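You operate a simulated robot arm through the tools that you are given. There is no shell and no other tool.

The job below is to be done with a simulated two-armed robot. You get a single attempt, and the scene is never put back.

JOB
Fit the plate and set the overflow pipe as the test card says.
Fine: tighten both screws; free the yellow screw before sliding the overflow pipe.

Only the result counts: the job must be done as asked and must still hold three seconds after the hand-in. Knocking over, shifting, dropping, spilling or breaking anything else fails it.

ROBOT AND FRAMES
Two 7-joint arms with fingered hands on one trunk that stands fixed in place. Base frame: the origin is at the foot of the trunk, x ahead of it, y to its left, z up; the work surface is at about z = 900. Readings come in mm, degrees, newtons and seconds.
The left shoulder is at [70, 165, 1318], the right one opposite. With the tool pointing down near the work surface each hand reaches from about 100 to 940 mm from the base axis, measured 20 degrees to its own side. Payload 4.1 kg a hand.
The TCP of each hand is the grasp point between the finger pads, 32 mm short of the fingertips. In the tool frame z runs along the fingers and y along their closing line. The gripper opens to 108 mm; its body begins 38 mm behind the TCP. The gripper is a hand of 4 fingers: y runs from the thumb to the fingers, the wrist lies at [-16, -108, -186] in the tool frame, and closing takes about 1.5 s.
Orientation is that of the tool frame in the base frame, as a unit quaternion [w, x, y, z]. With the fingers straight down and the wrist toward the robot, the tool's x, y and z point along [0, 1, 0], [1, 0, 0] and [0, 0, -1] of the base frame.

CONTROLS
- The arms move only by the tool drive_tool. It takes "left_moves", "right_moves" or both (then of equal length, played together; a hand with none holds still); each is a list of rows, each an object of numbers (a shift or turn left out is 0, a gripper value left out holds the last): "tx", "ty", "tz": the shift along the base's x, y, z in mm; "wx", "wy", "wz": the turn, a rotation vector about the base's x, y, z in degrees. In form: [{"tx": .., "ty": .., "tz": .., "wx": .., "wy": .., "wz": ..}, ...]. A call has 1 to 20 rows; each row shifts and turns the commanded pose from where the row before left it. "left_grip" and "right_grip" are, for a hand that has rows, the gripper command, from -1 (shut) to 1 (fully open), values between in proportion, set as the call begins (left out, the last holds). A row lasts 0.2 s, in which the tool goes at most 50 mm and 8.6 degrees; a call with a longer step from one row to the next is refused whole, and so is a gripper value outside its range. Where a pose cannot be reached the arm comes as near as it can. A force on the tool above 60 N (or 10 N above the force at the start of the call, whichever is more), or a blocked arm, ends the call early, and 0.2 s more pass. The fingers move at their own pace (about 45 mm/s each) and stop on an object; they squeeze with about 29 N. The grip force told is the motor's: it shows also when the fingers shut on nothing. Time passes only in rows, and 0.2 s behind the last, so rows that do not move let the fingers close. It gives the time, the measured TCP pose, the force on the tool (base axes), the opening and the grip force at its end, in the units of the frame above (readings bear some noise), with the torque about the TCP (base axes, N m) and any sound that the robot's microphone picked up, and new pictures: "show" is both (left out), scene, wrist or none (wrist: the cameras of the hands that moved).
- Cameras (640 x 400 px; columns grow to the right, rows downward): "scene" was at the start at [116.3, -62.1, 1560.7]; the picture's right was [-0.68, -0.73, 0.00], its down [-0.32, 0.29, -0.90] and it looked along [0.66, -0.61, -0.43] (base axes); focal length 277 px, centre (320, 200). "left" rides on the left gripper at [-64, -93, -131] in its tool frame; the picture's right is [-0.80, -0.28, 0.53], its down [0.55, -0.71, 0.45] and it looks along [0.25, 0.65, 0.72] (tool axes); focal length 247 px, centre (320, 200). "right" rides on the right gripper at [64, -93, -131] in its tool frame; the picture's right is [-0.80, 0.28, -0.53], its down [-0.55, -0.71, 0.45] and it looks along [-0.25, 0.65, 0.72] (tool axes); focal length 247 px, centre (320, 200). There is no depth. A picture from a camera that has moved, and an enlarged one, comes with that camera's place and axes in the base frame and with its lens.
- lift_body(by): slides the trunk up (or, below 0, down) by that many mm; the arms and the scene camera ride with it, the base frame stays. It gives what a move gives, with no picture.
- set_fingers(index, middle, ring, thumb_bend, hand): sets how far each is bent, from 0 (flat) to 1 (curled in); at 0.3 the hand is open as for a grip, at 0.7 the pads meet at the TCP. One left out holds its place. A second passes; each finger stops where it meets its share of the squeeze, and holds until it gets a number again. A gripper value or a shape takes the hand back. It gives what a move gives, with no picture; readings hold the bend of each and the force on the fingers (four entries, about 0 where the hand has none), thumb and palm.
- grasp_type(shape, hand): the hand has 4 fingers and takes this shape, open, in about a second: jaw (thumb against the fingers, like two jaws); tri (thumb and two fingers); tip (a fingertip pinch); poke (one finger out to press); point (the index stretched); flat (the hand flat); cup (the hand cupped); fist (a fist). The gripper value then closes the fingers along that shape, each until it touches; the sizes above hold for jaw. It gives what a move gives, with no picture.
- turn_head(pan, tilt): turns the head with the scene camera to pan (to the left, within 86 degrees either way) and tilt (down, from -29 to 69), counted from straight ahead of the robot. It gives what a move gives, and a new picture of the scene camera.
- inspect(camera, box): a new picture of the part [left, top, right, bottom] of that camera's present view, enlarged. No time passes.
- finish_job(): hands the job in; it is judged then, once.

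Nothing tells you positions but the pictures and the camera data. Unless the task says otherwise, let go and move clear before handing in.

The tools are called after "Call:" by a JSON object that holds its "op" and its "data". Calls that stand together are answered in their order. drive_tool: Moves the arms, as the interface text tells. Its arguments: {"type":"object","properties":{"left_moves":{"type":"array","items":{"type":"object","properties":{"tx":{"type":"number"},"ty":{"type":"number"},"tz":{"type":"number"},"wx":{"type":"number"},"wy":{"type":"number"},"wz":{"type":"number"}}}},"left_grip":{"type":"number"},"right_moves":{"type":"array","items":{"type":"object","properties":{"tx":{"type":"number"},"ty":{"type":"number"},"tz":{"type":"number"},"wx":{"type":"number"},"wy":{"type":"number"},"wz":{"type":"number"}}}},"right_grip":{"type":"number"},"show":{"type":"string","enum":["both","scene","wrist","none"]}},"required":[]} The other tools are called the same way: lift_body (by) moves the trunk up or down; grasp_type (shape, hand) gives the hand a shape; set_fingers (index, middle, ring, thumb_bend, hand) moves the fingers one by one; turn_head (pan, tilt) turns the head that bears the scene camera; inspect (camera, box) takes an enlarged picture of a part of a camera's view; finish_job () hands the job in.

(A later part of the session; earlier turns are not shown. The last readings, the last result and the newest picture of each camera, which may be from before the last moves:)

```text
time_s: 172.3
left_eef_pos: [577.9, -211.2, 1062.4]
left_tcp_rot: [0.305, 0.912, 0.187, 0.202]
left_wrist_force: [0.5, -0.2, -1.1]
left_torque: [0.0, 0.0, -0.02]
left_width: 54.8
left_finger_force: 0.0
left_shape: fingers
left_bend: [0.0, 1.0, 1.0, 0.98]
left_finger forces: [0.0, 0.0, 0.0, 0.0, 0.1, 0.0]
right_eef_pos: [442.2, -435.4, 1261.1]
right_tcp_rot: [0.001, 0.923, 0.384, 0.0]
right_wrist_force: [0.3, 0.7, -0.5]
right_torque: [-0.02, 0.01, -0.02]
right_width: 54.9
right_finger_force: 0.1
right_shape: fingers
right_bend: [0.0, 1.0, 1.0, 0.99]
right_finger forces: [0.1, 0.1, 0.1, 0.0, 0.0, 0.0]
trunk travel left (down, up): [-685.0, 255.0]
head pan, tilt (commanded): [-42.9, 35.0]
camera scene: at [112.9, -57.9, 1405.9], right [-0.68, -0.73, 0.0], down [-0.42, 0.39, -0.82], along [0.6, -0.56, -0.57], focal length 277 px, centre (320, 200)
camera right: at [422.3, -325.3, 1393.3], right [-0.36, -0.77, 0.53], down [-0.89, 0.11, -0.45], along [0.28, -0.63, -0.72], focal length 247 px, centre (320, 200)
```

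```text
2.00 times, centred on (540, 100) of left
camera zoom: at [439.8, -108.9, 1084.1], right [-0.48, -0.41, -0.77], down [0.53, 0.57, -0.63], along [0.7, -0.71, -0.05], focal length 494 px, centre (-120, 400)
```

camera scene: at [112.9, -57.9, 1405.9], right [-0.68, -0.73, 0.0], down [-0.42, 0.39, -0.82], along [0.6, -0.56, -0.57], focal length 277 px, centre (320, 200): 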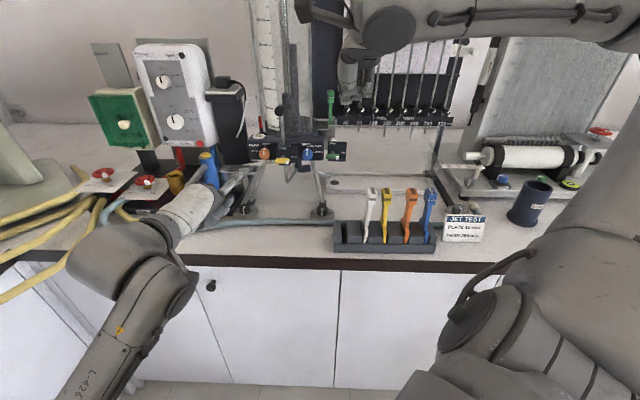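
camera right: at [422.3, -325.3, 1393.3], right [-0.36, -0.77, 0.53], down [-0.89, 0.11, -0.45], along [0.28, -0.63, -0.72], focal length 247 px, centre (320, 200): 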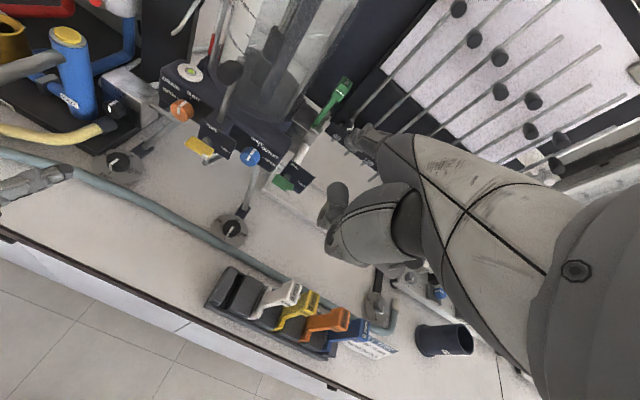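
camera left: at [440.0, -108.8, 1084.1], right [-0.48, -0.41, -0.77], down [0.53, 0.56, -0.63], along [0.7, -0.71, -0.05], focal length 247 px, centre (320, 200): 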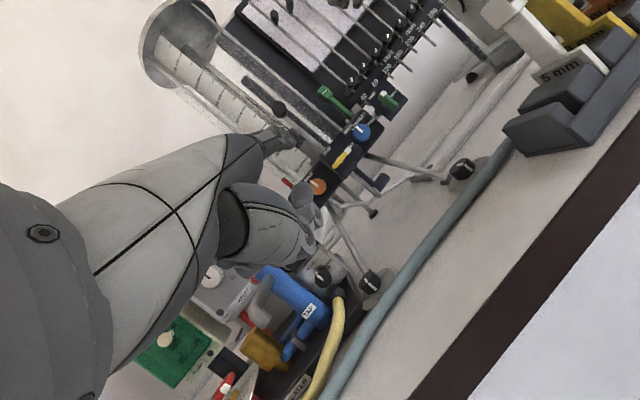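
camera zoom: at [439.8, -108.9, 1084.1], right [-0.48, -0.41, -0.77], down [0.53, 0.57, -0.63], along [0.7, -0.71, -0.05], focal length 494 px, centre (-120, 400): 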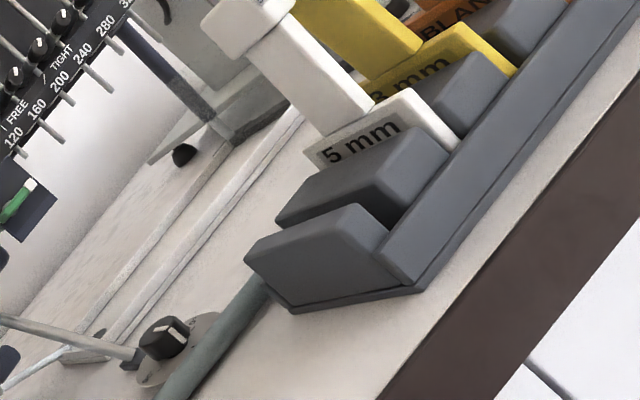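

The rack sits about 8 mm left of its original place, slightly rotated, and a few plates lean. I'll push it back with the right index pointing straight down at its left end. First I'll raise the trunk, fold the thumb out of the way and point the finger down.

Call:
{"op": "lift_body", "data": {"by": 140}}

Call:
{"op": "set_fingers", "data": {"hand": "right", "thumb_bend": 0.3}}

Call:
{"op": "drive_tool", "data": {"right_moves": [{"tx": -0.3, "ty": 6, "tz": -25, "wx": 5.3, "wy": 5.3}, {"tx": -0.3, "ty": 6, "tz": -25, "wx": 5.3, "wy": 5.3}, {"tx": -0.3, "ty": 6, "tz": -25, "wx": 5.3, "wy": 5.3}, {"tx": -0.3, "ty": 6, "tz": -25, "wx": 5.3, "wy": 5.3}, {"tx": -0.3, "ty": 6, "tz": -25, "wx": 5.3, "wy": 5.3}, {"tx": -0.3, "ty": 6, "tz": -25, "wx": 5.3, "wy": 5.3}], "show": "both"}}

```text
time_s: 174.0
left_eef_pos: [578.0, -212.2, 1202.2]
left_tcp_rot: [0.304, 0.912, 0.186, 0.203]
left_wrist_force: [0.0, -0.7, -0.1]
left_torque: [-0.02, -0.02, -0.01]
left_width: 55.0
left_finger_force: 0.1
left_shape: fingers
left_bend: [0.0, 1.0, 1.0, 0.98]
left_finger forces: [0.1, 0.0, 0.0, 0.0, 0.1, 0.1]
right_eef_pos: [443.9, -436.9, 1399.0]
right_tcp_rot: [-0.002, 0.924, 0.383, 0.0]
right_wrist_force: [0.2, 0.5, 0.1]
right_torque: [0.0, 0.02, 0.01]
right_width: 54.8
right_finger_force: 0.1
right_shape: fingers
right_bend: [0.0, 1.0, 1.0, 0.99]
right_finger forces: [0.0, 0.0, 0.0, 0.0, 0.1, 0.0]
trunk travel left (down, up): [-825.0, 115.0]
head pan, tilt (commanded): [-42.9, 35.0]
```

```text
time_s: 175.0
left_eef_pos: [578.4, -211.9, 1201.8]
left_tcp_rot: [0.304, 0.912, 0.186, 0.202]
left_wrist_force: [0.0, -0.8, 1.0]
left_torque: [0.01, 0.0, -0.02]
left_width: 55.0
left_finger_force: 0.0
left_shape: fingers
left_bend: [0.0, 1.0, 1.0, 0.98]
left_finger forces: [0.0, 0.0, 0.0, 0.0, 0.0, 0.0]
right_eef_pos: [443.5, -437.4, 1400.1]
right_tcp_rot: [-0.002, 0.924, 0.383, 0.001]
right_wrist_force: [-0.8, -1.1, 0.3]
right_torque: [-0.01, 0.01, 0.0]
right_width: 153.7
right_finger_force: 0.0
right_shape: fingers
right_bend: [0.0, 1.0, 1.0, 0.3]
right_finger forces: [0.1, 0.0, 0.0, 0.0, 0.0, 0.0]
trunk travel left (down, up): [-825.0, 115.0]
head pan, tilt (commanded): [-42.9, 35.0]
```

```text
time_s: 176.4
left_eef_pos: [578.4, -211.6, 1202.1]
left_tcp_rot: [0.304, 0.913, 0.186, 0.2]
left_wrist_force: [-0.1, -0.1, 0.8]
left_torque: [0.02, 0.01, -0.01]
left_width: 55.2
left_finger_force: 0.1
left_shape: fingers
left_bend: [0.0, 1.0, 1.0, 0.98]
left_finger forces: [0.0, 0.1, 0.1, 0.1, 0.0, 0.0]
right_eef_pos: [444.0, -400.9, 1249.2]
right_tcp_rot: [-0.355, 0.853, 0.353, -0.147]
right_wrist_force: [0.8, 0.8, -0.2]
right_torque: [0.03, -0.02, 0.0]
right_width: 153.6
right_finger_force: 0.0
right_shape: fingers
right_bend: [0.0, 1.0, 1.0, 0.3]
right_finger forces: [0.1, 0.1, 0.0, 0.0, 0.0, 0.1]
trunk travel left (down, up): [-825.0, 115.0]
head pan, tilt (commanded): [-42.9, 35.0]
camera scene: at [115.4, -59.8, 1545.7], right [-0.68, -0.73, 0.0], down [-0.42, 0.39, -0.82], along [0.6, -0.56, -0.57], focal length 277 px, centre (320, 200)
camera right: at [509.0, -376.1, 1409.2], right [-0.16, -0.97, 0.17], down [-0.96, 0.19, 0.18], along [-0.21, -0.14, -0.97], focal length 247 px, centre (320, 200)
```

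scene: 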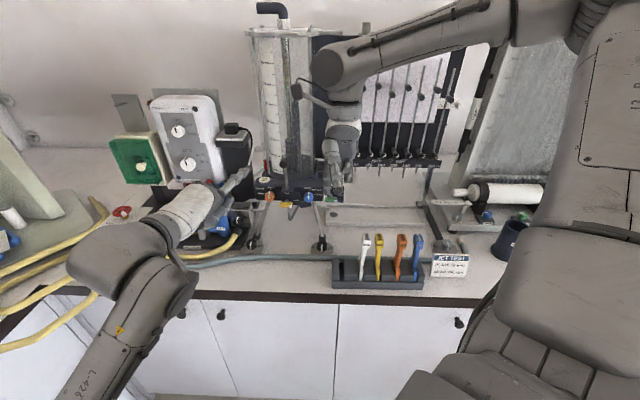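
right: 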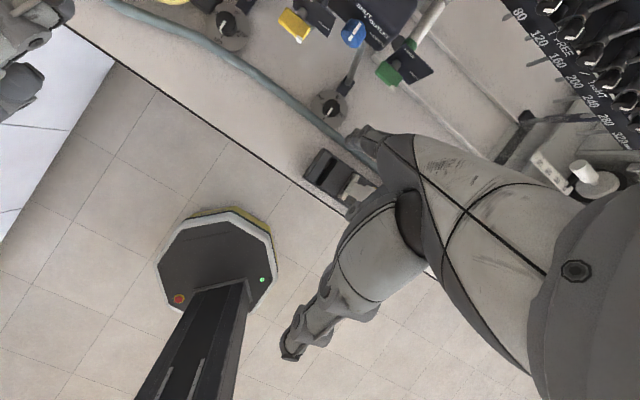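

Call:
{"op": "inspect", "data": {"camera": "scene", "box": [300, 150, 380, 220]}}

Call:
{"op": "inspect", "data": {"camera": "right", "box": [280, 100, 440, 240]}}

Call:
{"op": "inspect", "data": {"camera": "scene", "box": [320, 220, 440, 300]}}

Call:
{"op": "inspect", "data": {"camera": "left", "box": [400, 0, 640, 200]}}

```text
5.71 times, centred on (340, 185) of scene
camera zoom: at [115.4, -59.8, 1545.7], right [-0.68, -0.73, 0.0], down [-0.42, 0.39, -0.82], along [0.6, -0.56, -0.57], focal length 1585 px, centre (206, 286)
```

zoom: 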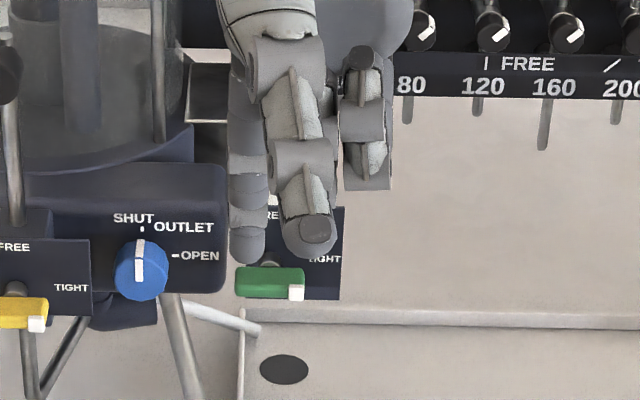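

```text
2.86 times, centred on (360, 170) of right
camera zoom: at [509.0, -376.1, 1409.2], right [-0.16, -0.97, 0.17], down [-0.96, 0.19, 0.18], along [-0.21, -0.14, -0.97], focal length 706 px, centre (206, 286)
```

zoom: 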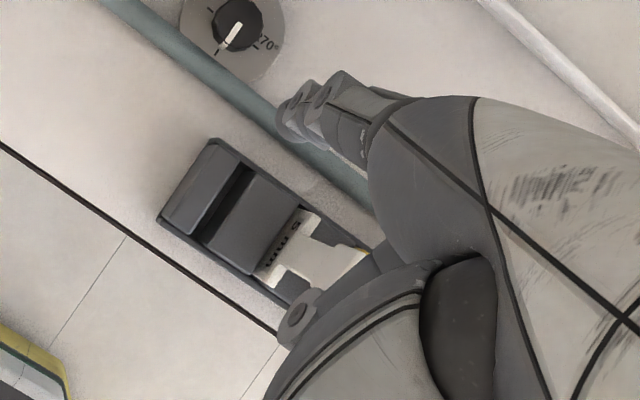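

```text
5.00 times, centred on (380, 260) of scene
camera zoom: at [115.4, -59.8, 1545.7], right [-0.68, -0.73, 0.0], down [-0.42, 0.39, -0.82], along [0.6, -0.56, -0.57], focal length 1387 px, centre (20, -100)
```

zoom: 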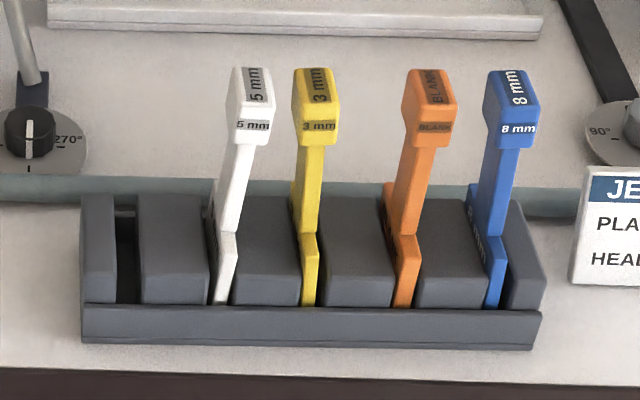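

```text
2.00 times, centred on (520, 100) of left
camera zoom: at [441.8, -110.5, 1223.2], right [-0.48, -0.41, -0.77], down [0.53, 0.57, -0.63], along [0.7, -0.71, -0.06], focal length 494 px, centre (-80, 400)
```

zoom: 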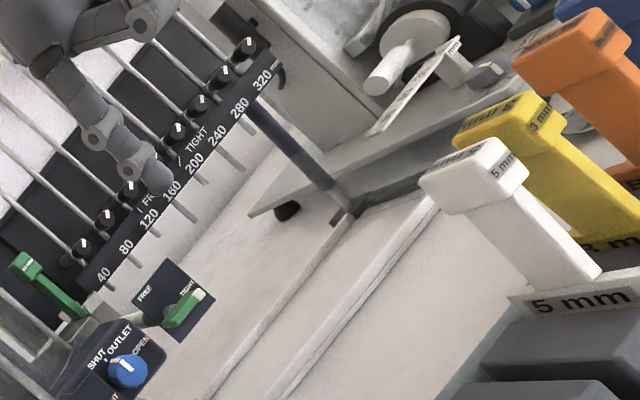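

Fingertip is at (508, -447, 1175). I'll shift it a little toward the robot and lower it beside the rack's left end, staying above the bench.

Call:
{"op": "drive_tool", "data": {"right_moves": [{"tx": -5, "ty": 5, "tz": -35}, {"tz": -38}, {"tz": -38}, {"tz": -38}, {"tz": -38}], "show": "none"}}

Call:
{"op": "inspect", "data": {"camera": "right", "box": [250, 80, 410, 220]}}

Call:
{"op": "inspect", "data": {"camera": "scene", "box": [310, 210, 400, 290]}}

Call:
{"op": "inspect", "data": {"camera": "left", "box": [400, 0, 640, 200]}}

```text
time_s: 177.6
left_eef_pos: [580.3, -213.4, 1201.4]
left_tcp_rot: [0.303, 0.913, 0.186, 0.201]
left_wrist_force: [0.2, 0.5, 0.3]
left_torque: [-0.01, 0.02, 0.0]
left_width: 55.1
left_finger_force: 0.0
left_shape: fingers
left_bend: [0.0, 1.0, 1.0, 0.98]
left_finger forces: [0.0, 0.0, 0.1, 0.0, 0.0, 0.0]
right_eef_pos: [437.8, -398.2, 1062.0]
right_tcp_rot: [-0.355, 0.852, 0.354, -0.147]
right_wrist_force: [-0.2, 0.3, 0.0]
right_torque: [0.01, 0.03, 0.0]
right_width: 153.6
right_finger_force: 0.1
right_shape: fingers
right_bend: [0.0, 1.0, 1.0, 0.3]
right_finger forces: [0.0, 0.0, 0.1, 0.1, 0.0, 0.1]
trunk travel left (down, up): [-825.0, 115.0]
head pan, tilt (commanded): [-42.9, 35.0]
```

```text
2.86 times, centred on (330, 150) of right
camera zoom: at [502.4, -371.8, 1221.1], right [-0.16, -0.97, 0.17], down [-0.96, 0.19, 0.18], along [-0.21, -0.14, -0.97], focal length 706 px, centre (291, 343)
```

zoom: 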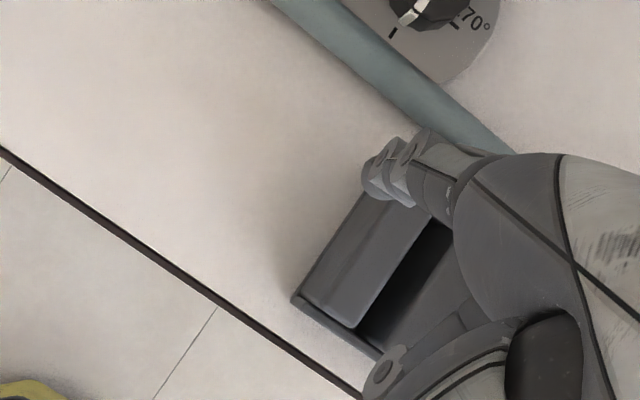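

```text
5.00 times, centred on (355, 250) of scene
camera zoom: at [115.5, -59.8, 1545.7], right [-0.68, -0.73, 0.0], down [-0.42, 0.39, -0.82], along [0.6, -0.56, -0.57], focal length 1387 px, centre (145, -50)
```

zoom: 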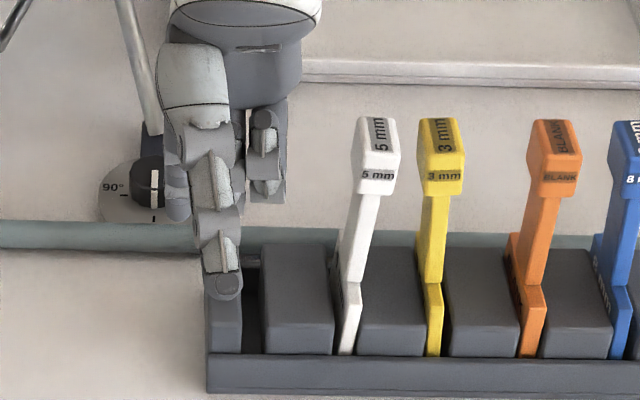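

```text
2.00 times, centred on (520, 100) of left
camera zoom: at [441.8, -110.5, 1223.2], right [-0.48, -0.41, -0.77], down [0.53, 0.57, -0.63], along [0.7, -0.71, -0.06], focal length 494 px, centre (-80, 400)
```

zoom: 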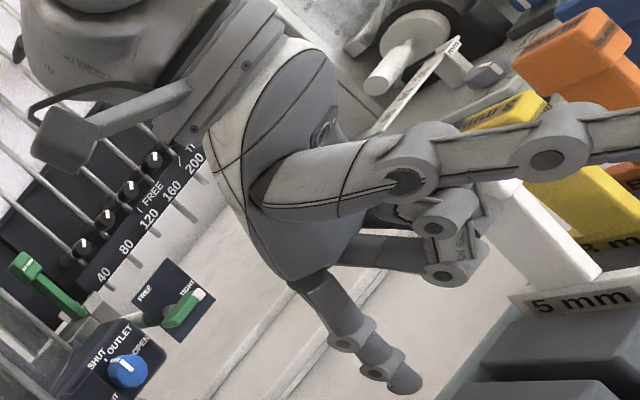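

Thumb and index are clear. I'll shift 6 mm further left before going down beside the rack end.

Call:
{"op": "drive_tool", "data": {"right_moves": [{"tx": 4.2, "ty": 4.2}, {"tz": -15}, {"tz": -15}, {"tz": -14}], "show": "none"}}

Call:
{"op": "inspect", "data": {"camera": "right", "box": [270, 90, 390, 200]}}

Call:
{"op": "inspect", "data": {"camera": "scene", "box": [310, 220, 400, 300]}}

Call:
{"op": "inspect", "data": {"camera": "left", "box": [480, 60, 640, 200]}}

```text
time_s: 178.6
left_eef_pos: [578.2, -212.7, 1202.0]
left_tcp_rot: [0.304, 0.912, 0.186, 0.202]
left_wrist_force: [1.0, -0.2, 0.3]
left_torque: [-0.02, 0.0, 0.0]
left_width: 55.0
left_finger_force: 0.0
left_shape: fingers
left_bend: [0.0, 1.0, 1.0, 0.98]
left_finger forces: [0.1, 0.0, 0.0, 0.1, 0.0, 0.0]
right_eef_pos: [440.1, -391.3, 1018.1]
right_tcp_rot: [-0.354, 0.853, 0.353, -0.147]
right_wrist_force: [0.6, 0.3, 0.8]
right_torque: [0.0, 0.01, 0.04]
right_width: 153.5
right_finger_force: 0.0
right_shape: fingers
right_bend: [0.0, 1.0, 1.0, 0.3]
right_finger forces: [0.1, 0.0, 0.0, 0.0, 0.0, 0.1]
trunk travel left (down, up): [-825.0, 115.0]
head pan, tilt (commanded): [-42.9, 35.0]
```

```text
3.64 times, centred on (330, 145) of right
camera zoom: at [505.4, -366.5, 1177.7], right [-0.16, -0.97, 0.17], down [-0.96, 0.19, 0.18], along [-0.21, -0.14, -0.97], focal length 898 px, centre (284, 400)
```

zoom: 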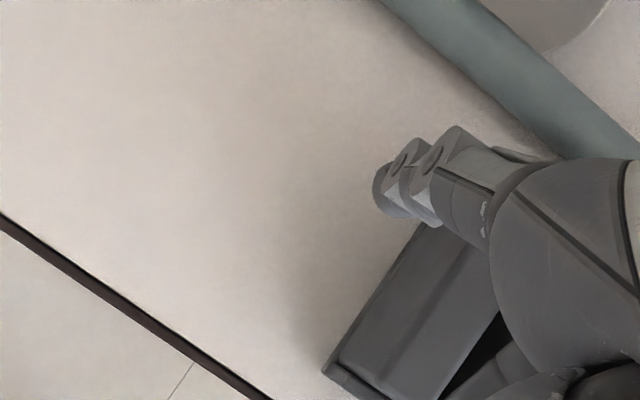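

```text
5.00 times, centred on (355, 260) of scene
camera zoom: at [114.0, -59.3, 1545.8], right [-0.68, -0.73, 0.0], down [-0.42, 0.39, -0.82], along [0.6, -0.56, -0.57], focal length 1387 px, centre (145, -100)
```

zoom: 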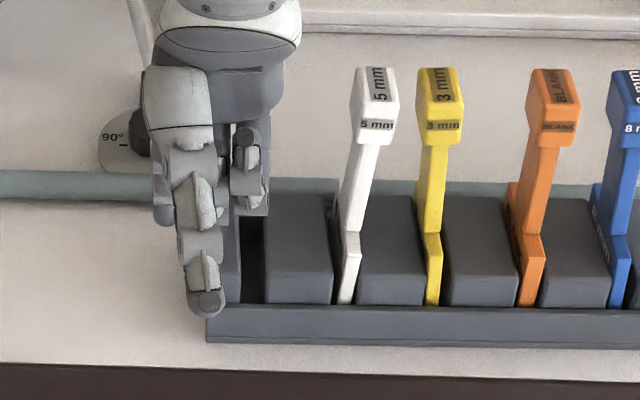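

```text
2.86 times, centred on (560, 130) of left
camera zoom: at [440.7, -110.1, 1223.7], right [-0.48, -0.41, -0.77], down [0.53, 0.57, -0.63], along [0.7, -0.71, -0.05], focal length 706 px, centre (-366, 400)
```

zoom: 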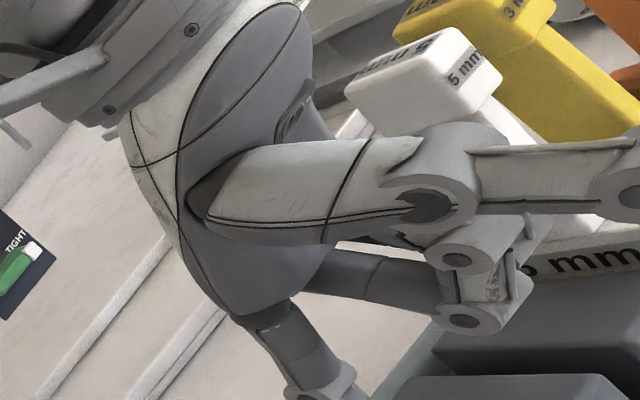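

Call:
{"op": "drive_tool", "data": {"right_moves": [{"tx": -2.8, "ty": -2.8}, {"tx": -2.8, "ty": -2.8}, {"tx": -1.4, "ty": -1.4}], "show": "none"}}

Call:
{"op": "drive_tool", "data": {"right_moves": [{"tx": -1.4, "ty": -1.4}, {"tx": -1.4, "ty": -1.4}], "show": "none"}}

Call:
{"op": "inspect", "data": {"camera": "right", "box": [270, 90, 390, 200]}}

Call:
{"op": "inspect", "data": {"camera": "scene", "box": [320, 220, 440, 300]}}

```text
time_s: 179.4
left_eef_pos: [577.9, -212.5, 1202.6]
left_tcp_rot: [0.304, 0.912, 0.187, 0.202]
left_wrist_force: [0.0, -0.4, -1.1]
left_torque: [-0.01, 0.0, 0.0]
left_width: 55.1
left_finger_force: 0.1
left_shape: fingers
left_bend: [0.0, 1.0, 1.0, 0.98]
left_finger forces: [0.0, 0.0, 0.1, 0.0, 0.0, 0.1]
right_eef_pos: [432.8, -399.0, 1018.3]
right_tcp_rot: [-0.354, 0.853, 0.354, -0.146]
right_wrist_force: [-0.8, 0.8, 0.2]
right_torque: [0.01, -0.01, 0.05]
right_width: 153.7
right_finger_force: 0.1
right_shape: fingers
right_bend: [0.0, 1.0, 1.0, 0.3]
right_finger forces: [0.0, 0.0, 0.0, 0.1, 0.0, 0.0]
trunk travel left (down, up): [-825.0, 115.0]
head pan, tilt (commanded): [-42.9, 35.0]
```

```text
time_s: 180.0
left_eef_pos: [577.2, -212.0, 1201.2]
left_tcp_rot: [0.303, 0.912, 0.186, 0.202]
left_wrist_force: [-0.6, 0.4, -0.3]
left_torque: [0.0, 0.05, 0.0]
left_width: 55.0
left_finger_force: 0.1
left_shape: fingers
left_bend: [0.0, 1.0, 1.0, 0.98]
left_finger forces: [0.1, 0.1, 0.0, 0.0, 0.0, 0.1]
right_eef_pos: [429.9, -402.6, 1019.6]
right_tcp_rot: [-0.355, 0.853, 0.353, -0.146]
right_wrist_force: [0.1, -0.3, 0.3]
right_torque: [-0.01, -0.02, -0.01]
right_width: 153.6
right_finger_force: 0.0
right_shape: fingers
right_bend: [0.0, 1.0, 1.0, 0.3]
right_finger forces: [0.1, 0.0, 0.1, 0.0, 0.1, 0.0]
trunk travel left (down, up): [-825.0, 115.0]
head pan, tilt (commanded): [-42.9, 35.0]
```

```text
3.64 times, centred on (330, 145) of right
camera zoom: at [495.1, -376.3, 1178.6], right [-0.16, -0.97, 0.17], down [-0.96, 0.19, 0.18], along [-0.21, -0.14, -0.97], focal length 898 px, centre (284, 400)
```

zoom: 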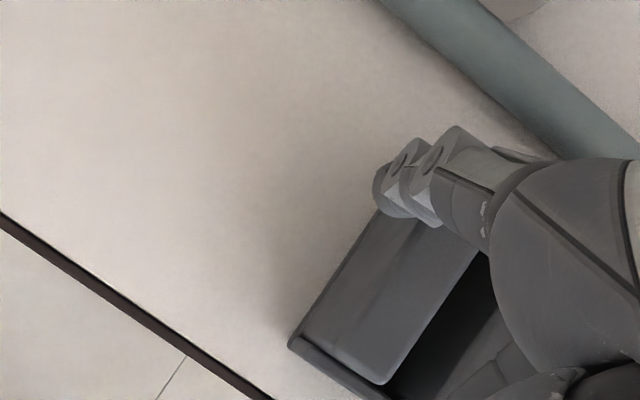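

```text
5.00 times, centred on (380, 260) of scene
camera zoom: at [113.3, -59.5, 1545.8], right [-0.68, -0.73, 0.0], down [-0.42, 0.39, -0.82], along [0.6, -0.56, -0.57], focal length 1387 px, centre (20, -100)
```

zoom: 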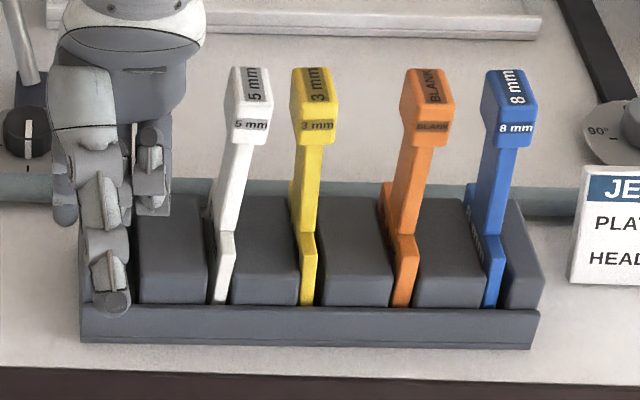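

The fingertip is level with the rack's far corner and could slip behind it. I'll move back left, come 16 mm toward the robot, and try again.

Call:
{"op": "drive_tool", "data": {"right_moves": [{"tx": 7, "ty": 7}, {"tx": -5.7, "ty": 5.7}, {"tx": -5.7, "ty": 5.7}, {"tx": -3, "ty": -3}, {"tx": -1.4, "ty": -1.4}], "show": "none"}}

Call:
{"op": "inspect", "data": {"camera": "right", "box": [270, 90, 390, 200]}}

```text
time_s: 181.2
left_eef_pos: [578.7, -212.8, 1202.6]
left_tcp_rot: [0.304, 0.912, 0.186, 0.202]
left_wrist_force: [0.3, -0.7, -0.4]
left_torque: [-0.01, -0.01, 0.0]
left_width: 55.1
left_finger_force: 0.0
left_shape: fingers
left_bend: [0.0, 1.0, 1.0, 0.98]
left_finger forces: [0.0, 0.1, 0.0, 0.1, 0.0, 0.0]
right_eef_pos: [422.2, -387.1, 1019.2]
right_tcp_rot: [-0.354, 0.853, 0.354, -0.147]
right_wrist_force: [0.6, 0.2, 0.7]
right_torque: [0.03, -0.01, 0.01]
right_width: 153.5
right_finger_force: 0.1
right_shape: fingers
right_bend: [0.0, 1.0, 1.0, 0.3]
right_finger forces: [0.0, 0.0, 0.1, 0.0, 0.0, 0.1]
trunk travel left (down, up): [-825.0, 115.0]
head pan, tilt (commanded): [-42.9, 35.0]
```

```text
3.64 times, centred on (330, 145) of right
camera zoom: at [487.0, -362.2, 1178.1], right [-0.16, -0.97, 0.17], down [-0.96, 0.19, 0.18], along [-0.21, -0.14, -0.97], focal length 898 px, centre (284, 400)
```

zoom: 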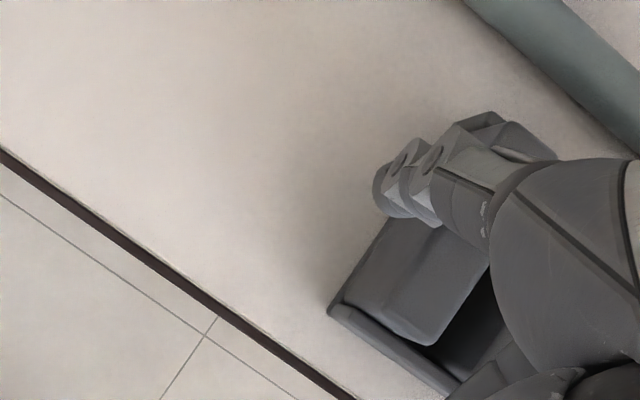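

Now the finger is alongside the middle of the rack's end. Pushing right in small steps.

Call:
{"op": "drive_tool", "data": {"right_moves": [{"tx": -1.4, "ty": -1.4}, {"tx": -1.4, "ty": -1.4}], "show": "none"}}

Call:
{"op": "drive_tool", "data": {"right_moves": [{"tx": -1.4, "ty": -1.4}, {"tx": -1.4, "ty": -1.4}], "show": "none"}}

Call:
{"op": "inspect", "data": {"camera": "right", "box": [270, 90, 390, 200]}}

Call:
{"op": "inspect", "data": {"camera": "scene", "box": [320, 220, 440, 300]}}

```text
time_s: 181.8
left_eef_pos: [578.2, -211.9, 1201.7]
left_tcp_rot: [0.304, 0.912, 0.186, 0.203]
left_wrist_force: [0.2, 0.6, -0.2]
left_torque: [-0.03, -0.02, 0.01]
left_width: 55.2
left_finger_force: 0.0
left_shape: fingers
left_bend: [0.0, 1.0, 1.0, 0.98]
left_finger forces: [0.0, 0.0, 0.1, 0.0, 0.0, 0.0]
right_eef_pos: [419.2, -390.6, 1018.8]
right_tcp_rot: [-0.355, 0.853, 0.354, -0.146]
right_wrist_force: [-0.5, 0.9, 0.3]
right_torque: [0.04, 0.02, -0.01]
right_width: 153.6
right_finger_force: 0.0
right_shape: fingers
right_bend: [0.0, 1.0, 1.0, 0.3]
right_finger forces: [0.0, 0.0, 0.1, 0.0, 0.1, 0.0]
trunk travel left (down, up): [-825.0, 115.0]
head pan, tilt (commanded): [-42.9, 35.0]
```

```text
time_s: 182.4
left_eef_pos: [578.3, -212.3, 1201.7]
left_tcp_rot: [0.304, 0.912, 0.186, 0.202]
left_wrist_force: [0.7, 0.3, 0.1]
left_torque: [0.0, 0.03, -0.04]
left_width: 55.0
left_finger_force: 0.2
left_shape: fingers
left_bend: [0.0, 1.0, 1.0, 0.98]
left_finger forces: [0.0, 0.0, 0.1, 0.0, 0.0, 0.0]
right_eef_pos: [416.3, -393.8, 1019.5]
right_tcp_rot: [-0.355, 0.853, 0.354, -0.147]
right_wrist_force: [1.1, 1.2, -1.1]
right_torque: [0.08, -0.07, 0.09]
right_width: 153.7
right_finger_force: 0.6
right_shape: fingers
right_bend: [0.0, 1.0, 1.0, 0.3]
right_finger forces: [1.0, 0.1, 0.0, 0.0, 0.0, 0.1]
trunk travel left (down, up): [-825.0, 115.0]
head pan, tilt (commanded): [-42.9, 35.0]
```

```text
3.64 times, centred on (330, 145) of right
camera zoom: at [481.6, -367.8, 1178.3], right [-0.16, -0.97, 0.17], down [-0.97, 0.19, 0.18], along [-0.21, -0.14, -0.97], focal length 898 px, centre (284, 400)
```

zoom: 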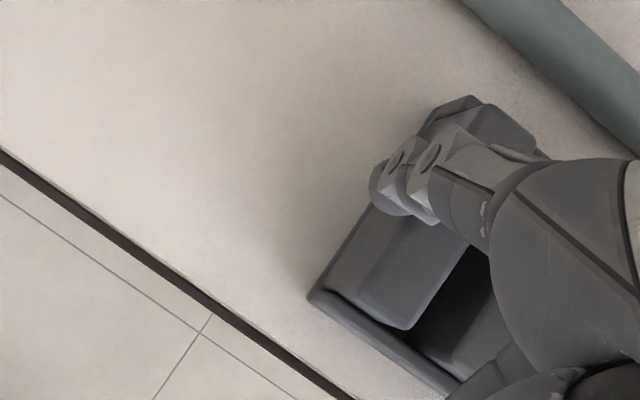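

```text
5.00 times, centred on (380, 260) of scene
camera zoom: at [113.6, -59.3, 1545.8], right [-0.68, -0.73, 0.0], down [-0.42, 0.39, -0.82], along [0.6, -0.56, -0.57], focal length 1387 px, centre (20, -100)
```

zoom: 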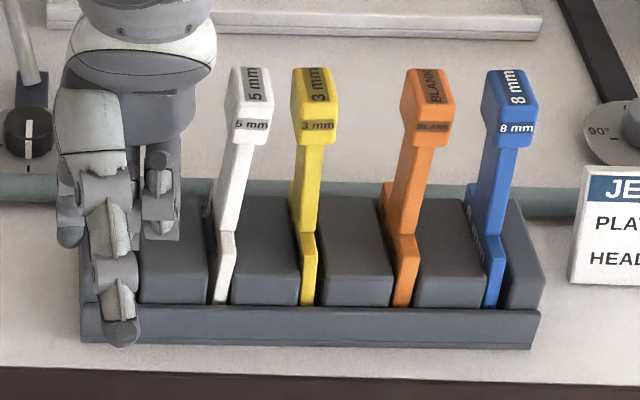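

Contact (1 N). I'll push about 8 mm, checking the rack's position in the scene view as I go.

Call:
{"op": "drive_tool", "data": {"right_moves": [{"tx": -1.4, "ty": -1.4}, {"tx": -1.4, "ty": -1.4}], "show": "none"}}

Call:
{"op": "inspect", "data": {"camera": "scene", "box": [320, 220, 440, 300]}}

```text
time_s: 183.0
left_eef_pos: [578.3, -211.8, 1202.5]
left_tcp_rot: [0.303, 0.913, 0.186, 0.202]
left_wrist_force: [-0.6, 0.6, -0.3]
left_torque: [0.0, 0.02, -0.02]
left_width: 55.3
left_finger_force: 0.0
left_shape: fingers
left_bend: [0.0, 1.0, 1.0, 0.98]
left_finger forces: [0.0, 0.1, 0.1, 0.1, 0.1, 0.0]
right_eef_pos: [414.9, -396.2, 1018.2]
right_tcp_rot: [-0.355, 0.853, 0.353, -0.146]
right_wrist_force: [2.5, 2.8, -0.2]
right_torque: [0.13, -0.18, 0.25]
right_width: 153.9
right_finger_force: 1.3
right_shape: fingers
right_bend: [0.0, 1.0, 1.0, 0.3]
right_finger forces: [3.4, 0.1, 0.1, 0.0, 0.0, 0.1]
trunk travel left (down, up): [-825.0, 115.0]
head pan, tilt (commanded): [-42.9, 35.0]
```

```text
5.00 times, centred on (380, 260) of scene
camera zoom: at [113.9, -58.7, 1545.8], right [-0.68, -0.73, 0.0], down [-0.42, 0.39, -0.82], along [0.6, -0.56, -0.57], focal length 1387 px, centre (20, -100)
```

zoom: 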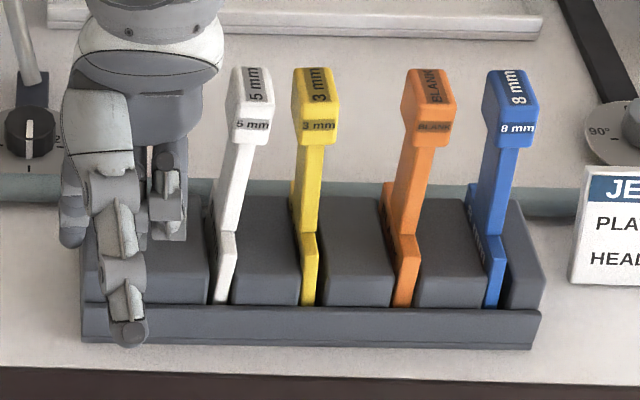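

Call:
{"op": "drive_tool", "data": {"right_moves": [{"tx": -1.4, "ty": -1.4}, {"tx": -1.4, "ty": -1.4}], "show": "none"}}

Call:
{"op": "inspect", "data": {"camera": "scene", "box": [320, 220, 440, 300]}}

```text
time_s: 183.6
left_eef_pos: [577.5, -212.0, 1202.1]
left_tcp_rot: [0.304, 0.912, 0.186, 0.202]
left_wrist_force: [0.6, -0.1, -0.2]
left_torque: [0.03, 0.03, -0.01]
left_width: 55.0
left_finger_force: 0.1
left_shape: fingers
left_bend: [0.0, 1.0, 1.0, 0.98]
left_finger forces: [0.0, 0.0, 0.0, 0.1, 0.0, 0.1]
right_eef_pos: [411.0, -398.2, 1017.7]
right_tcp_rot: [-0.354, 0.854, 0.353, -0.146]
right_wrist_force: [2.6, 3.4, 2.3]
right_torque: [0.14, -0.22, 0.28]
right_width: 154.0
right_finger_force: 2.0
right_shape: fingers
right_bend: [0.0, 1.0, 1.0, 0.3]
right_finger forces: [3.7, 0.0, 0.1, 0.0, 0.0, 0.0]
trunk travel left (down, up): [-825.0, 115.0]
head pan, tilt (commanded): [-42.9, 35.0]
```

```text
5.00 times, centred on (380, 260) of scene
camera zoom: at [113.7, -58.9, 1545.8], right [-0.68, -0.73, 0.0], down [-0.42, 0.39, -0.82], along [0.6, -0.56, -0.57], focal length 1387 px, centre (20, -100)
```

zoom: 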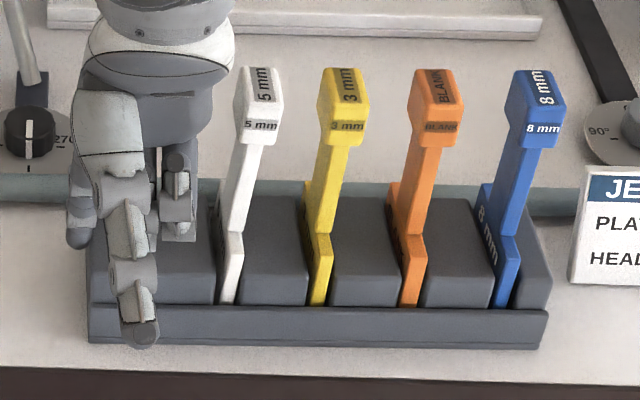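

It moved about 4 mm, with the plates settling more upright. Another 4 mm to go.

Call:
{"op": "drive_tool", "data": {"right_moves": [{"tx": -1.2, "ty": -1.2}, {"tx": -1.2, "ty": -1.2}], "show": "none"}}

Call:
{"op": "inspect", "data": {"camera": "scene", "box": [320, 220, 440, 300]}}

```text
time_s: 184.2
left_eef_pos: [577.4, -212.3, 1202.4]
left_tcp_rot: [0.304, 0.912, 0.187, 0.203]
left_wrist_force: [0.5, 0.4, 0.2]
left_torque: [-0.01, 0.01, 0.01]
left_width: 55.0
left_finger_force: 0.0
left_shape: fingers
left_bend: [0.0, 1.0, 1.0, 0.98]
left_finger forces: [0.0, 0.0, 0.0, 0.1, 0.1, 0.0]
right_eef_pos: [408.3, -400.6, 1017.9]
right_tcp_rot: [-0.354, 0.853, 0.354, -0.146]
right_wrist_force: [3.1, 3.1, -0.1]
right_torque: [0.15, -0.19, 0.29]
right_width: 154.3
right_finger_force: 2.0
right_shape: fingers
right_bend: [0.0, 1.0, 1.0, 0.3]
right_finger forces: [3.7, 0.0, 0.0, 0.0, 0.0, 0.0]
trunk travel left (down, up): [-825.0, 115.0]
head pan, tilt (commanded): [-42.9, 35.0]
```

```text
5.00 times, centred on (380, 260) of scene
camera zoom: at [113.7, -59.0, 1545.8], right [-0.68, -0.73, 0.0], down [-0.42, 0.39, -0.82], along [0.6, -0.56, -0.57], focal length 1387 px, centre (20, -100)
```

zoom: 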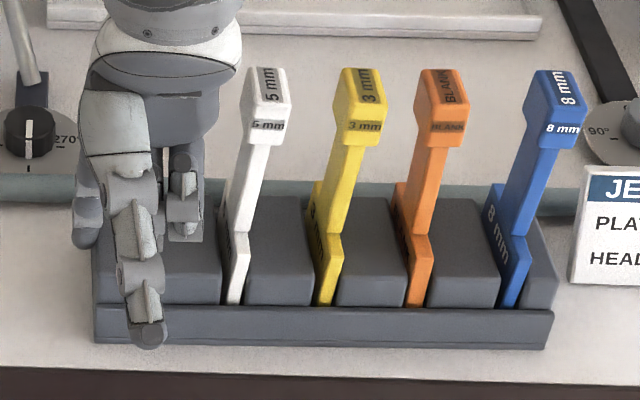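

The rack is nearly back (about 1.4 mm short). One last nudge, then I'll withdraw the finger.

Call:
{"op": "drive_tool", "data": {"right_moves": [{"tx": -1.0, "ty": -1.0}, {"tz": 0}], "show": "none"}}

Call:
{"op": "drive_tool", "data": {"right_moves": [{"tx": 4, "ty": 4}, {"tx": 4, "ty": 4}, {"tz": 20}, {"tz": 30}, {"tz": 35}, {"tz": 35}], "show": "none"}}

Call:
{"op": "inspect", "data": {"camera": "scene", "box": [320, 220, 440, 300]}}

Call:
{"op": "inspect", "data": {"camera": "right", "box": [200, 60, 520, 260]}}

```text
time_s: 184.8
left_eef_pos: [578.9, -211.7, 1201.6]
left_tcp_rot: [0.304, 0.912, 0.186, 0.203]
left_wrist_force: [-1.0, -0.1, 0.3]
left_torque: [-0.01, 0.0, 0.03]
left_width: 55.2
left_finger_force: 0.1
left_shape: fingers
left_bend: [0.0, 1.0, 1.0, 0.98]
left_finger forces: [0.0, 0.0, 0.1, 0.0, 0.0, 0.1]
right_eef_pos: [406.7, -402.8, 1018.9]
right_tcp_rot: [-0.354, 0.854, 0.353, -0.146]
right_wrist_force: [2.6, 2.8, -0.3]
right_torque: [0.18, -0.19, 0.31]
right_width: 154.0
right_finger_force: 1.6
right_shape: fingers
right_bend: [0.0, 1.0, 1.0, 0.3]
right_finger forces: [4.0, 0.0, 0.0, 0.0, 0.0, 0.0]
trunk travel left (down, up): [-825.0, 115.0]
head pan, tilt (commanded): [-42.9, 35.0]
```

```text
time_s: 186.2
left_eef_pos: [577.0, -212.1, 1203.0]
left_tcp_rot: [0.304, 0.912, 0.186, 0.203]
left_wrist_force: [-0.1, 1.4, -0.1]
left_torque: [0.01, -0.02, 0.02]
left_width: 55.2
left_finger_force: 0.1
left_shape: fingers
left_bend: [0.0, 1.0, 1.0, 0.98]
left_finger forces: [0.1, 0.0, 0.0, 0.0, 0.0, 0.0]
right_eef_pos: [414.3, -393.5, 1140.6]
right_tcp_rot: [-0.354, 0.853, 0.354, -0.146]
right_wrist_force: [-1.0, -0.1, 0.3]
right_torque: [-0.01, -0.01, -0.02]
right_width: 153.8
right_finger_force: 0.0
right_shape: fingers
right_bend: [0.0, 1.0, 1.0, 0.3]
right_finger forces: [0.1, 0.0, 0.1, 0.0, 0.1, 0.0]
trunk travel left (down, up): [-825.0, 115.0]
head pan, tilt (commanded): [-42.9, 35.0]
```

```text
5.00 times, centred on (380, 260) of scene
camera zoom: at [112.1, -59.2, 1545.9], right [-0.68, -0.73, 0.0], down [-0.42, 0.39, -0.82], along [0.6, -0.56, -0.57], focal length 1387 px, centre (20, -100)
```

zoom: 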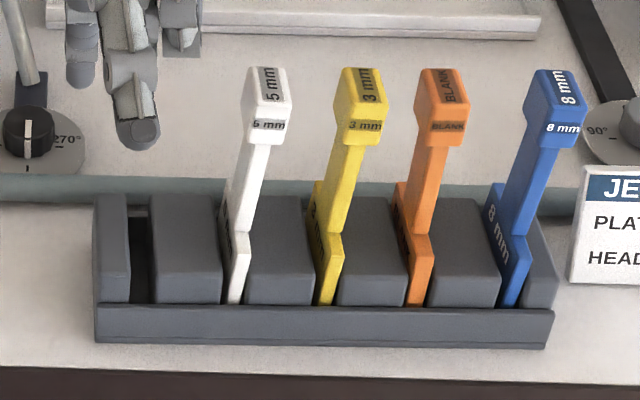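

```text
2.00 times, centred on (360, 160) of right
camera zoom: at [478.7, -368.2, 1299.7], right [-0.16, -0.97, 0.17], down [-0.97, 0.19, 0.18], along [-0.21, -0.14, -0.97], focal length 494 px, centre (240, 280)
```

zoom: 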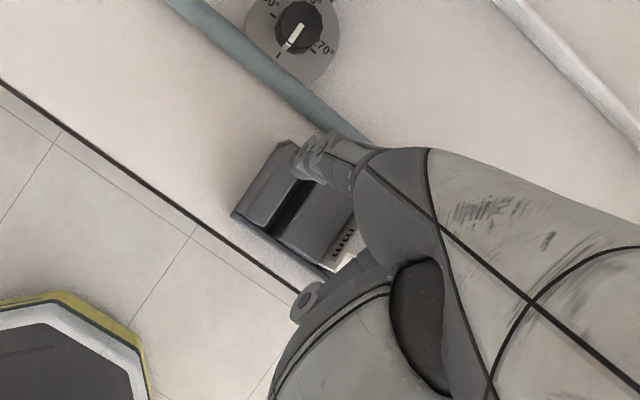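

The rack is back in place. White, yellow and blue still lean about 7 mm to the right at the handle, so I'll gently stand them up with the fingertip, starting with blue. First I'll move above and to the right of it.

Call:
{"op": "drive_tool", "data": {"right_moves": [{"tz": 35}, {"tx": -31, "ty": -31}, {"tx": -31, "ty": -31}, {"tx": -31, "ty": -31}, {"tx": -31, "ty": -31}, {"tx": -31, "ty": -31}, {"tx": -31, "ty": -31}], "show": "both"}}

Call:
{"op": "inspect", "data": {"camera": "scene", "box": [380, 200, 460, 270]}}

Call:
{"op": "inspect", "data": {"camera": "right", "box": [120, 60, 440, 260]}}

```text
time_s: 187.8
left_eef_pos: [577.7, -210.9, 1202.8]
left_tcp_rot: [0.304, 0.912, 0.186, 0.202]
left_wrist_force: [0.4, 0.0, 0.2]
left_torque: [-0.01, 0.06, 0.02]
left_width: 55.1
left_finger_force: 0.0
left_shape: fingers
left_bend: [0.0, 1.0, 1.0, 0.98]
left_finger forces: [0.0, 0.0, 0.0, 0.1, 0.0, 0.0]
right_eef_pos: [229.9, -580.2, 1174.9]
right_tcp_rot: [-0.354, 0.853, 0.354, -0.145]
right_wrist_force: [0.3, -0.8, 0.2]
right_torque: [-0.01, -0.03, 0.0]
right_width: 153.6
right_finger_force: 0.0
right_shape: fingers
right_bend: [0.0, 1.0, 1.0, 0.3]
right_finger forces: [0.1, 0.0, 0.1, 0.0, 0.0, 0.0]
trunk travel left (down, up): [-825.0, 115.0]
head pan, tilt (commanded): [-42.9, 35.0]
camera scene: at [111.9, -59.2, 1546.0], right [-0.68, -0.73, 0.0], down [-0.42, 0.39, -0.82], along [0.6, -0.56, -0.57], focal length 277 px, centre (320, 200)
camera right: at [294.3, -554.4, 1335.1], right [-0.16, -0.97, 0.17], down [-0.97, 0.19, 0.18], along [-0.21, -0.14, -0.97], focal length 247 px, centre (320, 200)
```

scene: 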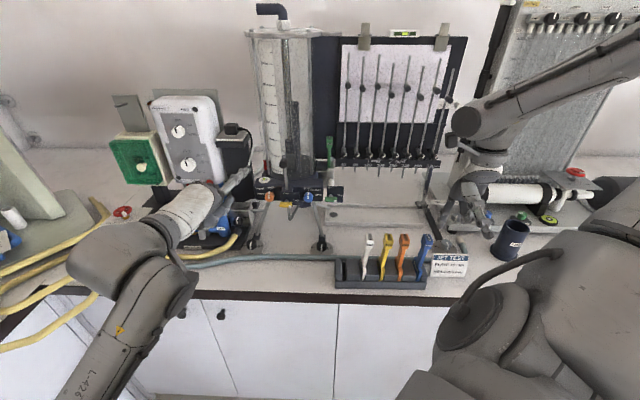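
right: 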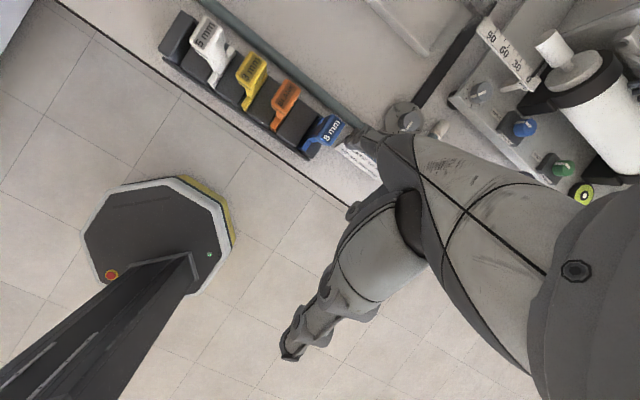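

```text
5.71 times, centred on (420, 235) of scene
camera zoom: at [111.9, -59.2, 1546.0], right [-0.68, -0.73, 0.0], down [-0.42, 0.39, -0.82], along [0.6, -0.56, -0.57], focal length 1585 px, centre (-251, 0)
```

zoom: 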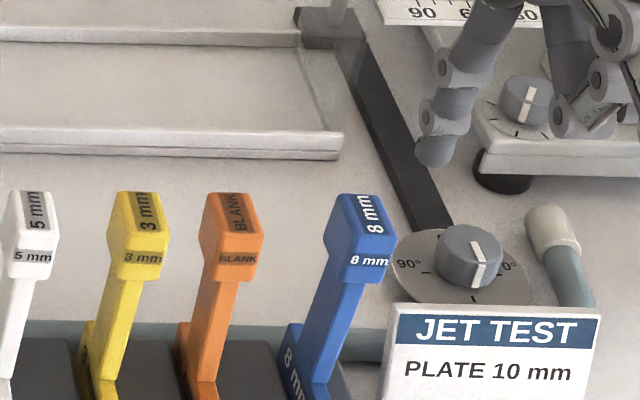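

```text
2.00 times, centred on (280, 160) of right
camera zoom: at [294.3, -554.4, 1335.1], right [-0.16, -0.97, 0.17], down [-0.97, 0.19, 0.18], along [-0.21, -0.14, -0.97], focal length 494 px, centre (400, 280)
```

zoom: 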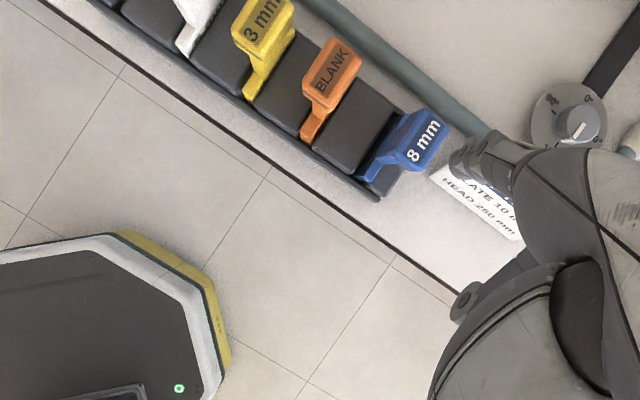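

Call:
{"op": "drive_tool", "data": {"right_moves": [{"tx": -7.5, "ty": -7.5}, {"tz": -20}, {"tz": -20}, {"tz": -14}], "show": "none"}}

Call:
{"op": "inspect", "data": {"camera": "scene", "box": [380, 210, 460, 280]}}

Call:
{"op": "inspect", "data": {"camera": "right", "box": [260, 80, 400, 200]}}

```text
time_s: 188.8
left_eef_pos: [578.3, -212.6, 1202.8]
left_tcp_rot: [0.304, 0.912, 0.186, 0.202]
left_wrist_force: [-0.6, -0.4, 0.7]
left_torque: [0.01, -0.02, 0.0]
left_width: 55.2
left_finger_force: 0.1
left_shape: fingers
left_bend: [0.0, 1.0, 1.0, 0.98]
left_finger forces: [0.1, 0.0, 0.0, 0.1, 0.0, 0.0]
right_eef_pos: [220.7, -589.1, 1120.3]
right_tcp_rot: [-0.354, 0.854, 0.354, -0.146]
right_wrist_force: [-0.3, 0.0, 0.1]
right_torque: [-0.07, -0.01, -0.01]
right_width: 153.7
right_finger_force: 0.0
right_shape: fingers
right_bend: [0.0, 1.0, 1.0, 0.3]
right_finger forces: [0.0, 0.0, 0.0, 0.0, 0.1, 0.0]
trunk travel left (down, up): [-825.0, 115.0]
head pan, tilt (commanded): [-42.9, 35.0]
```

```text
5.71 times, centred on (420, 245) of scene
camera zoom: at [113.3, -59.4, 1545.9], right [-0.68, -0.73, 0.0], down [-0.42, 0.39, -0.82], along [0.6, -0.56, -0.57], focal length 1585 px, centre (-251, -57)
```

zoom: 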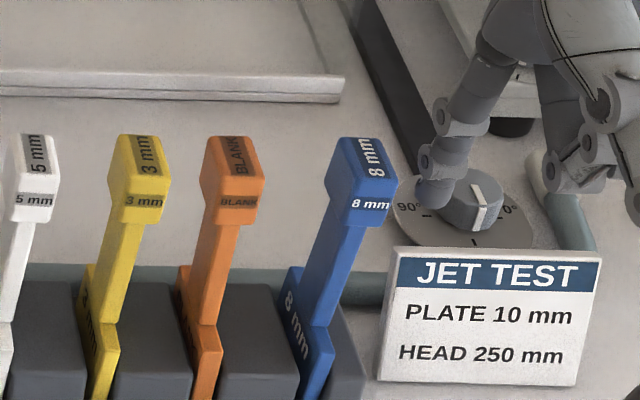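

```text
3.33 times, centred on (330, 140) of right
camera zoom: at [285.2, -561.8, 1279.6], right [-0.16, -0.97, 0.17], down [-0.96, 0.19, 0.18], along [-0.21, -0.14, -0.97], focal length 823 px, centre (287, 400)
```

zoom: 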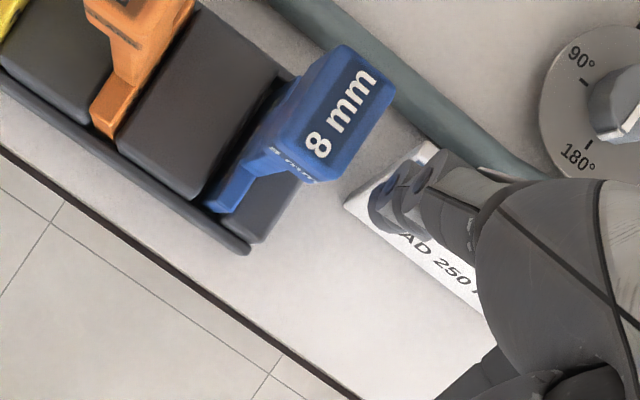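

Call:
{"op": "drive_tool", "data": {"right_moves": [{"tx": 5, "ty": -5}, {"tx": 2.5, "ty": 2.5}, {"tx": 2.1, "ty": 2.1}], "show": "none"}}

Call:
{"op": "inspect", "data": {"camera": "scene", "box": [380, 210, 460, 280]}}

Call:
{"op": "inspect", "data": {"camera": "right", "box": [260, 80, 400, 200]}}

```text
time_s: 189.6
left_eef_pos: [578.2, -213.2, 1203.1]
left_tcp_rot: [0.303, 0.913, 0.185, 0.201]
left_wrist_force: [0.6, 0.3, -0.4]
left_torque: [0.01, 0.02, -0.02]
left_width: 54.9
left_finger_force: 0.1
left_shape: fingers
left_bend: [0.0, 1.0, 1.0, 0.98]
left_finger forces: [0.1, 0.0, 0.0, 0.0, 0.0, 0.0]
right_eef_pos: [230.4, -587.3, 1119.4]
right_tcp_rot: [-0.354, 0.853, 0.354, -0.146]
right_wrist_force: [0.9, -0.2, 0.0]
right_torque: [-0.01, 0.03, -0.01]
right_width: 153.9
right_finger_force: 0.2
right_shape: fingers
right_bend: [0.0, 1.0, 1.0, 0.3]
right_finger forces: [0.0, 0.1, 0.0, 0.0, 0.0, 0.0]
trunk travel left (down, up): [-825.0, 115.0]
head pan, tilt (commanded): [-42.9, 35.0]
```

```text
5.71 times, centred on (420, 245) of scene
camera zoom: at [113.4, -59.2, 1545.9], right [-0.68, -0.73, 0.0], down [-0.42, 0.39, -0.82], along [0.6, -0.56, -0.57], focal length 1585 px, centre (-251, -57)
```

zoom: 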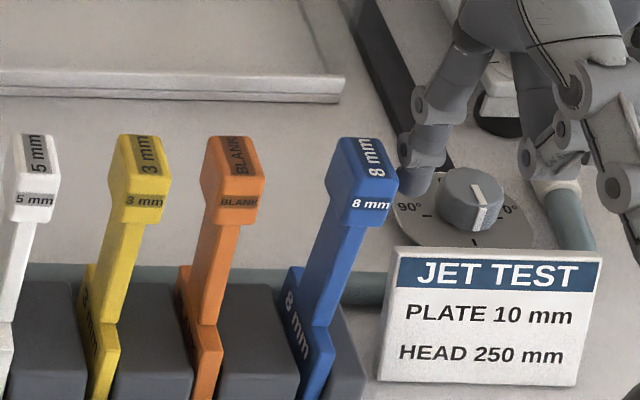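

```text
3.33 times, centred on (330, 140) of right
camera zoom: at [295.4, -562.2, 1279.3], right [-0.16, -0.97, 0.17], down [-0.96, 0.19, 0.18], along [-0.21, -0.14, -0.97], focal length 823 px, centre (287, 400)
```

zoom: 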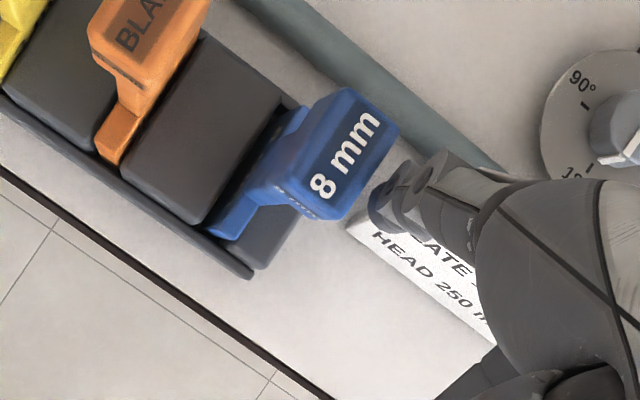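

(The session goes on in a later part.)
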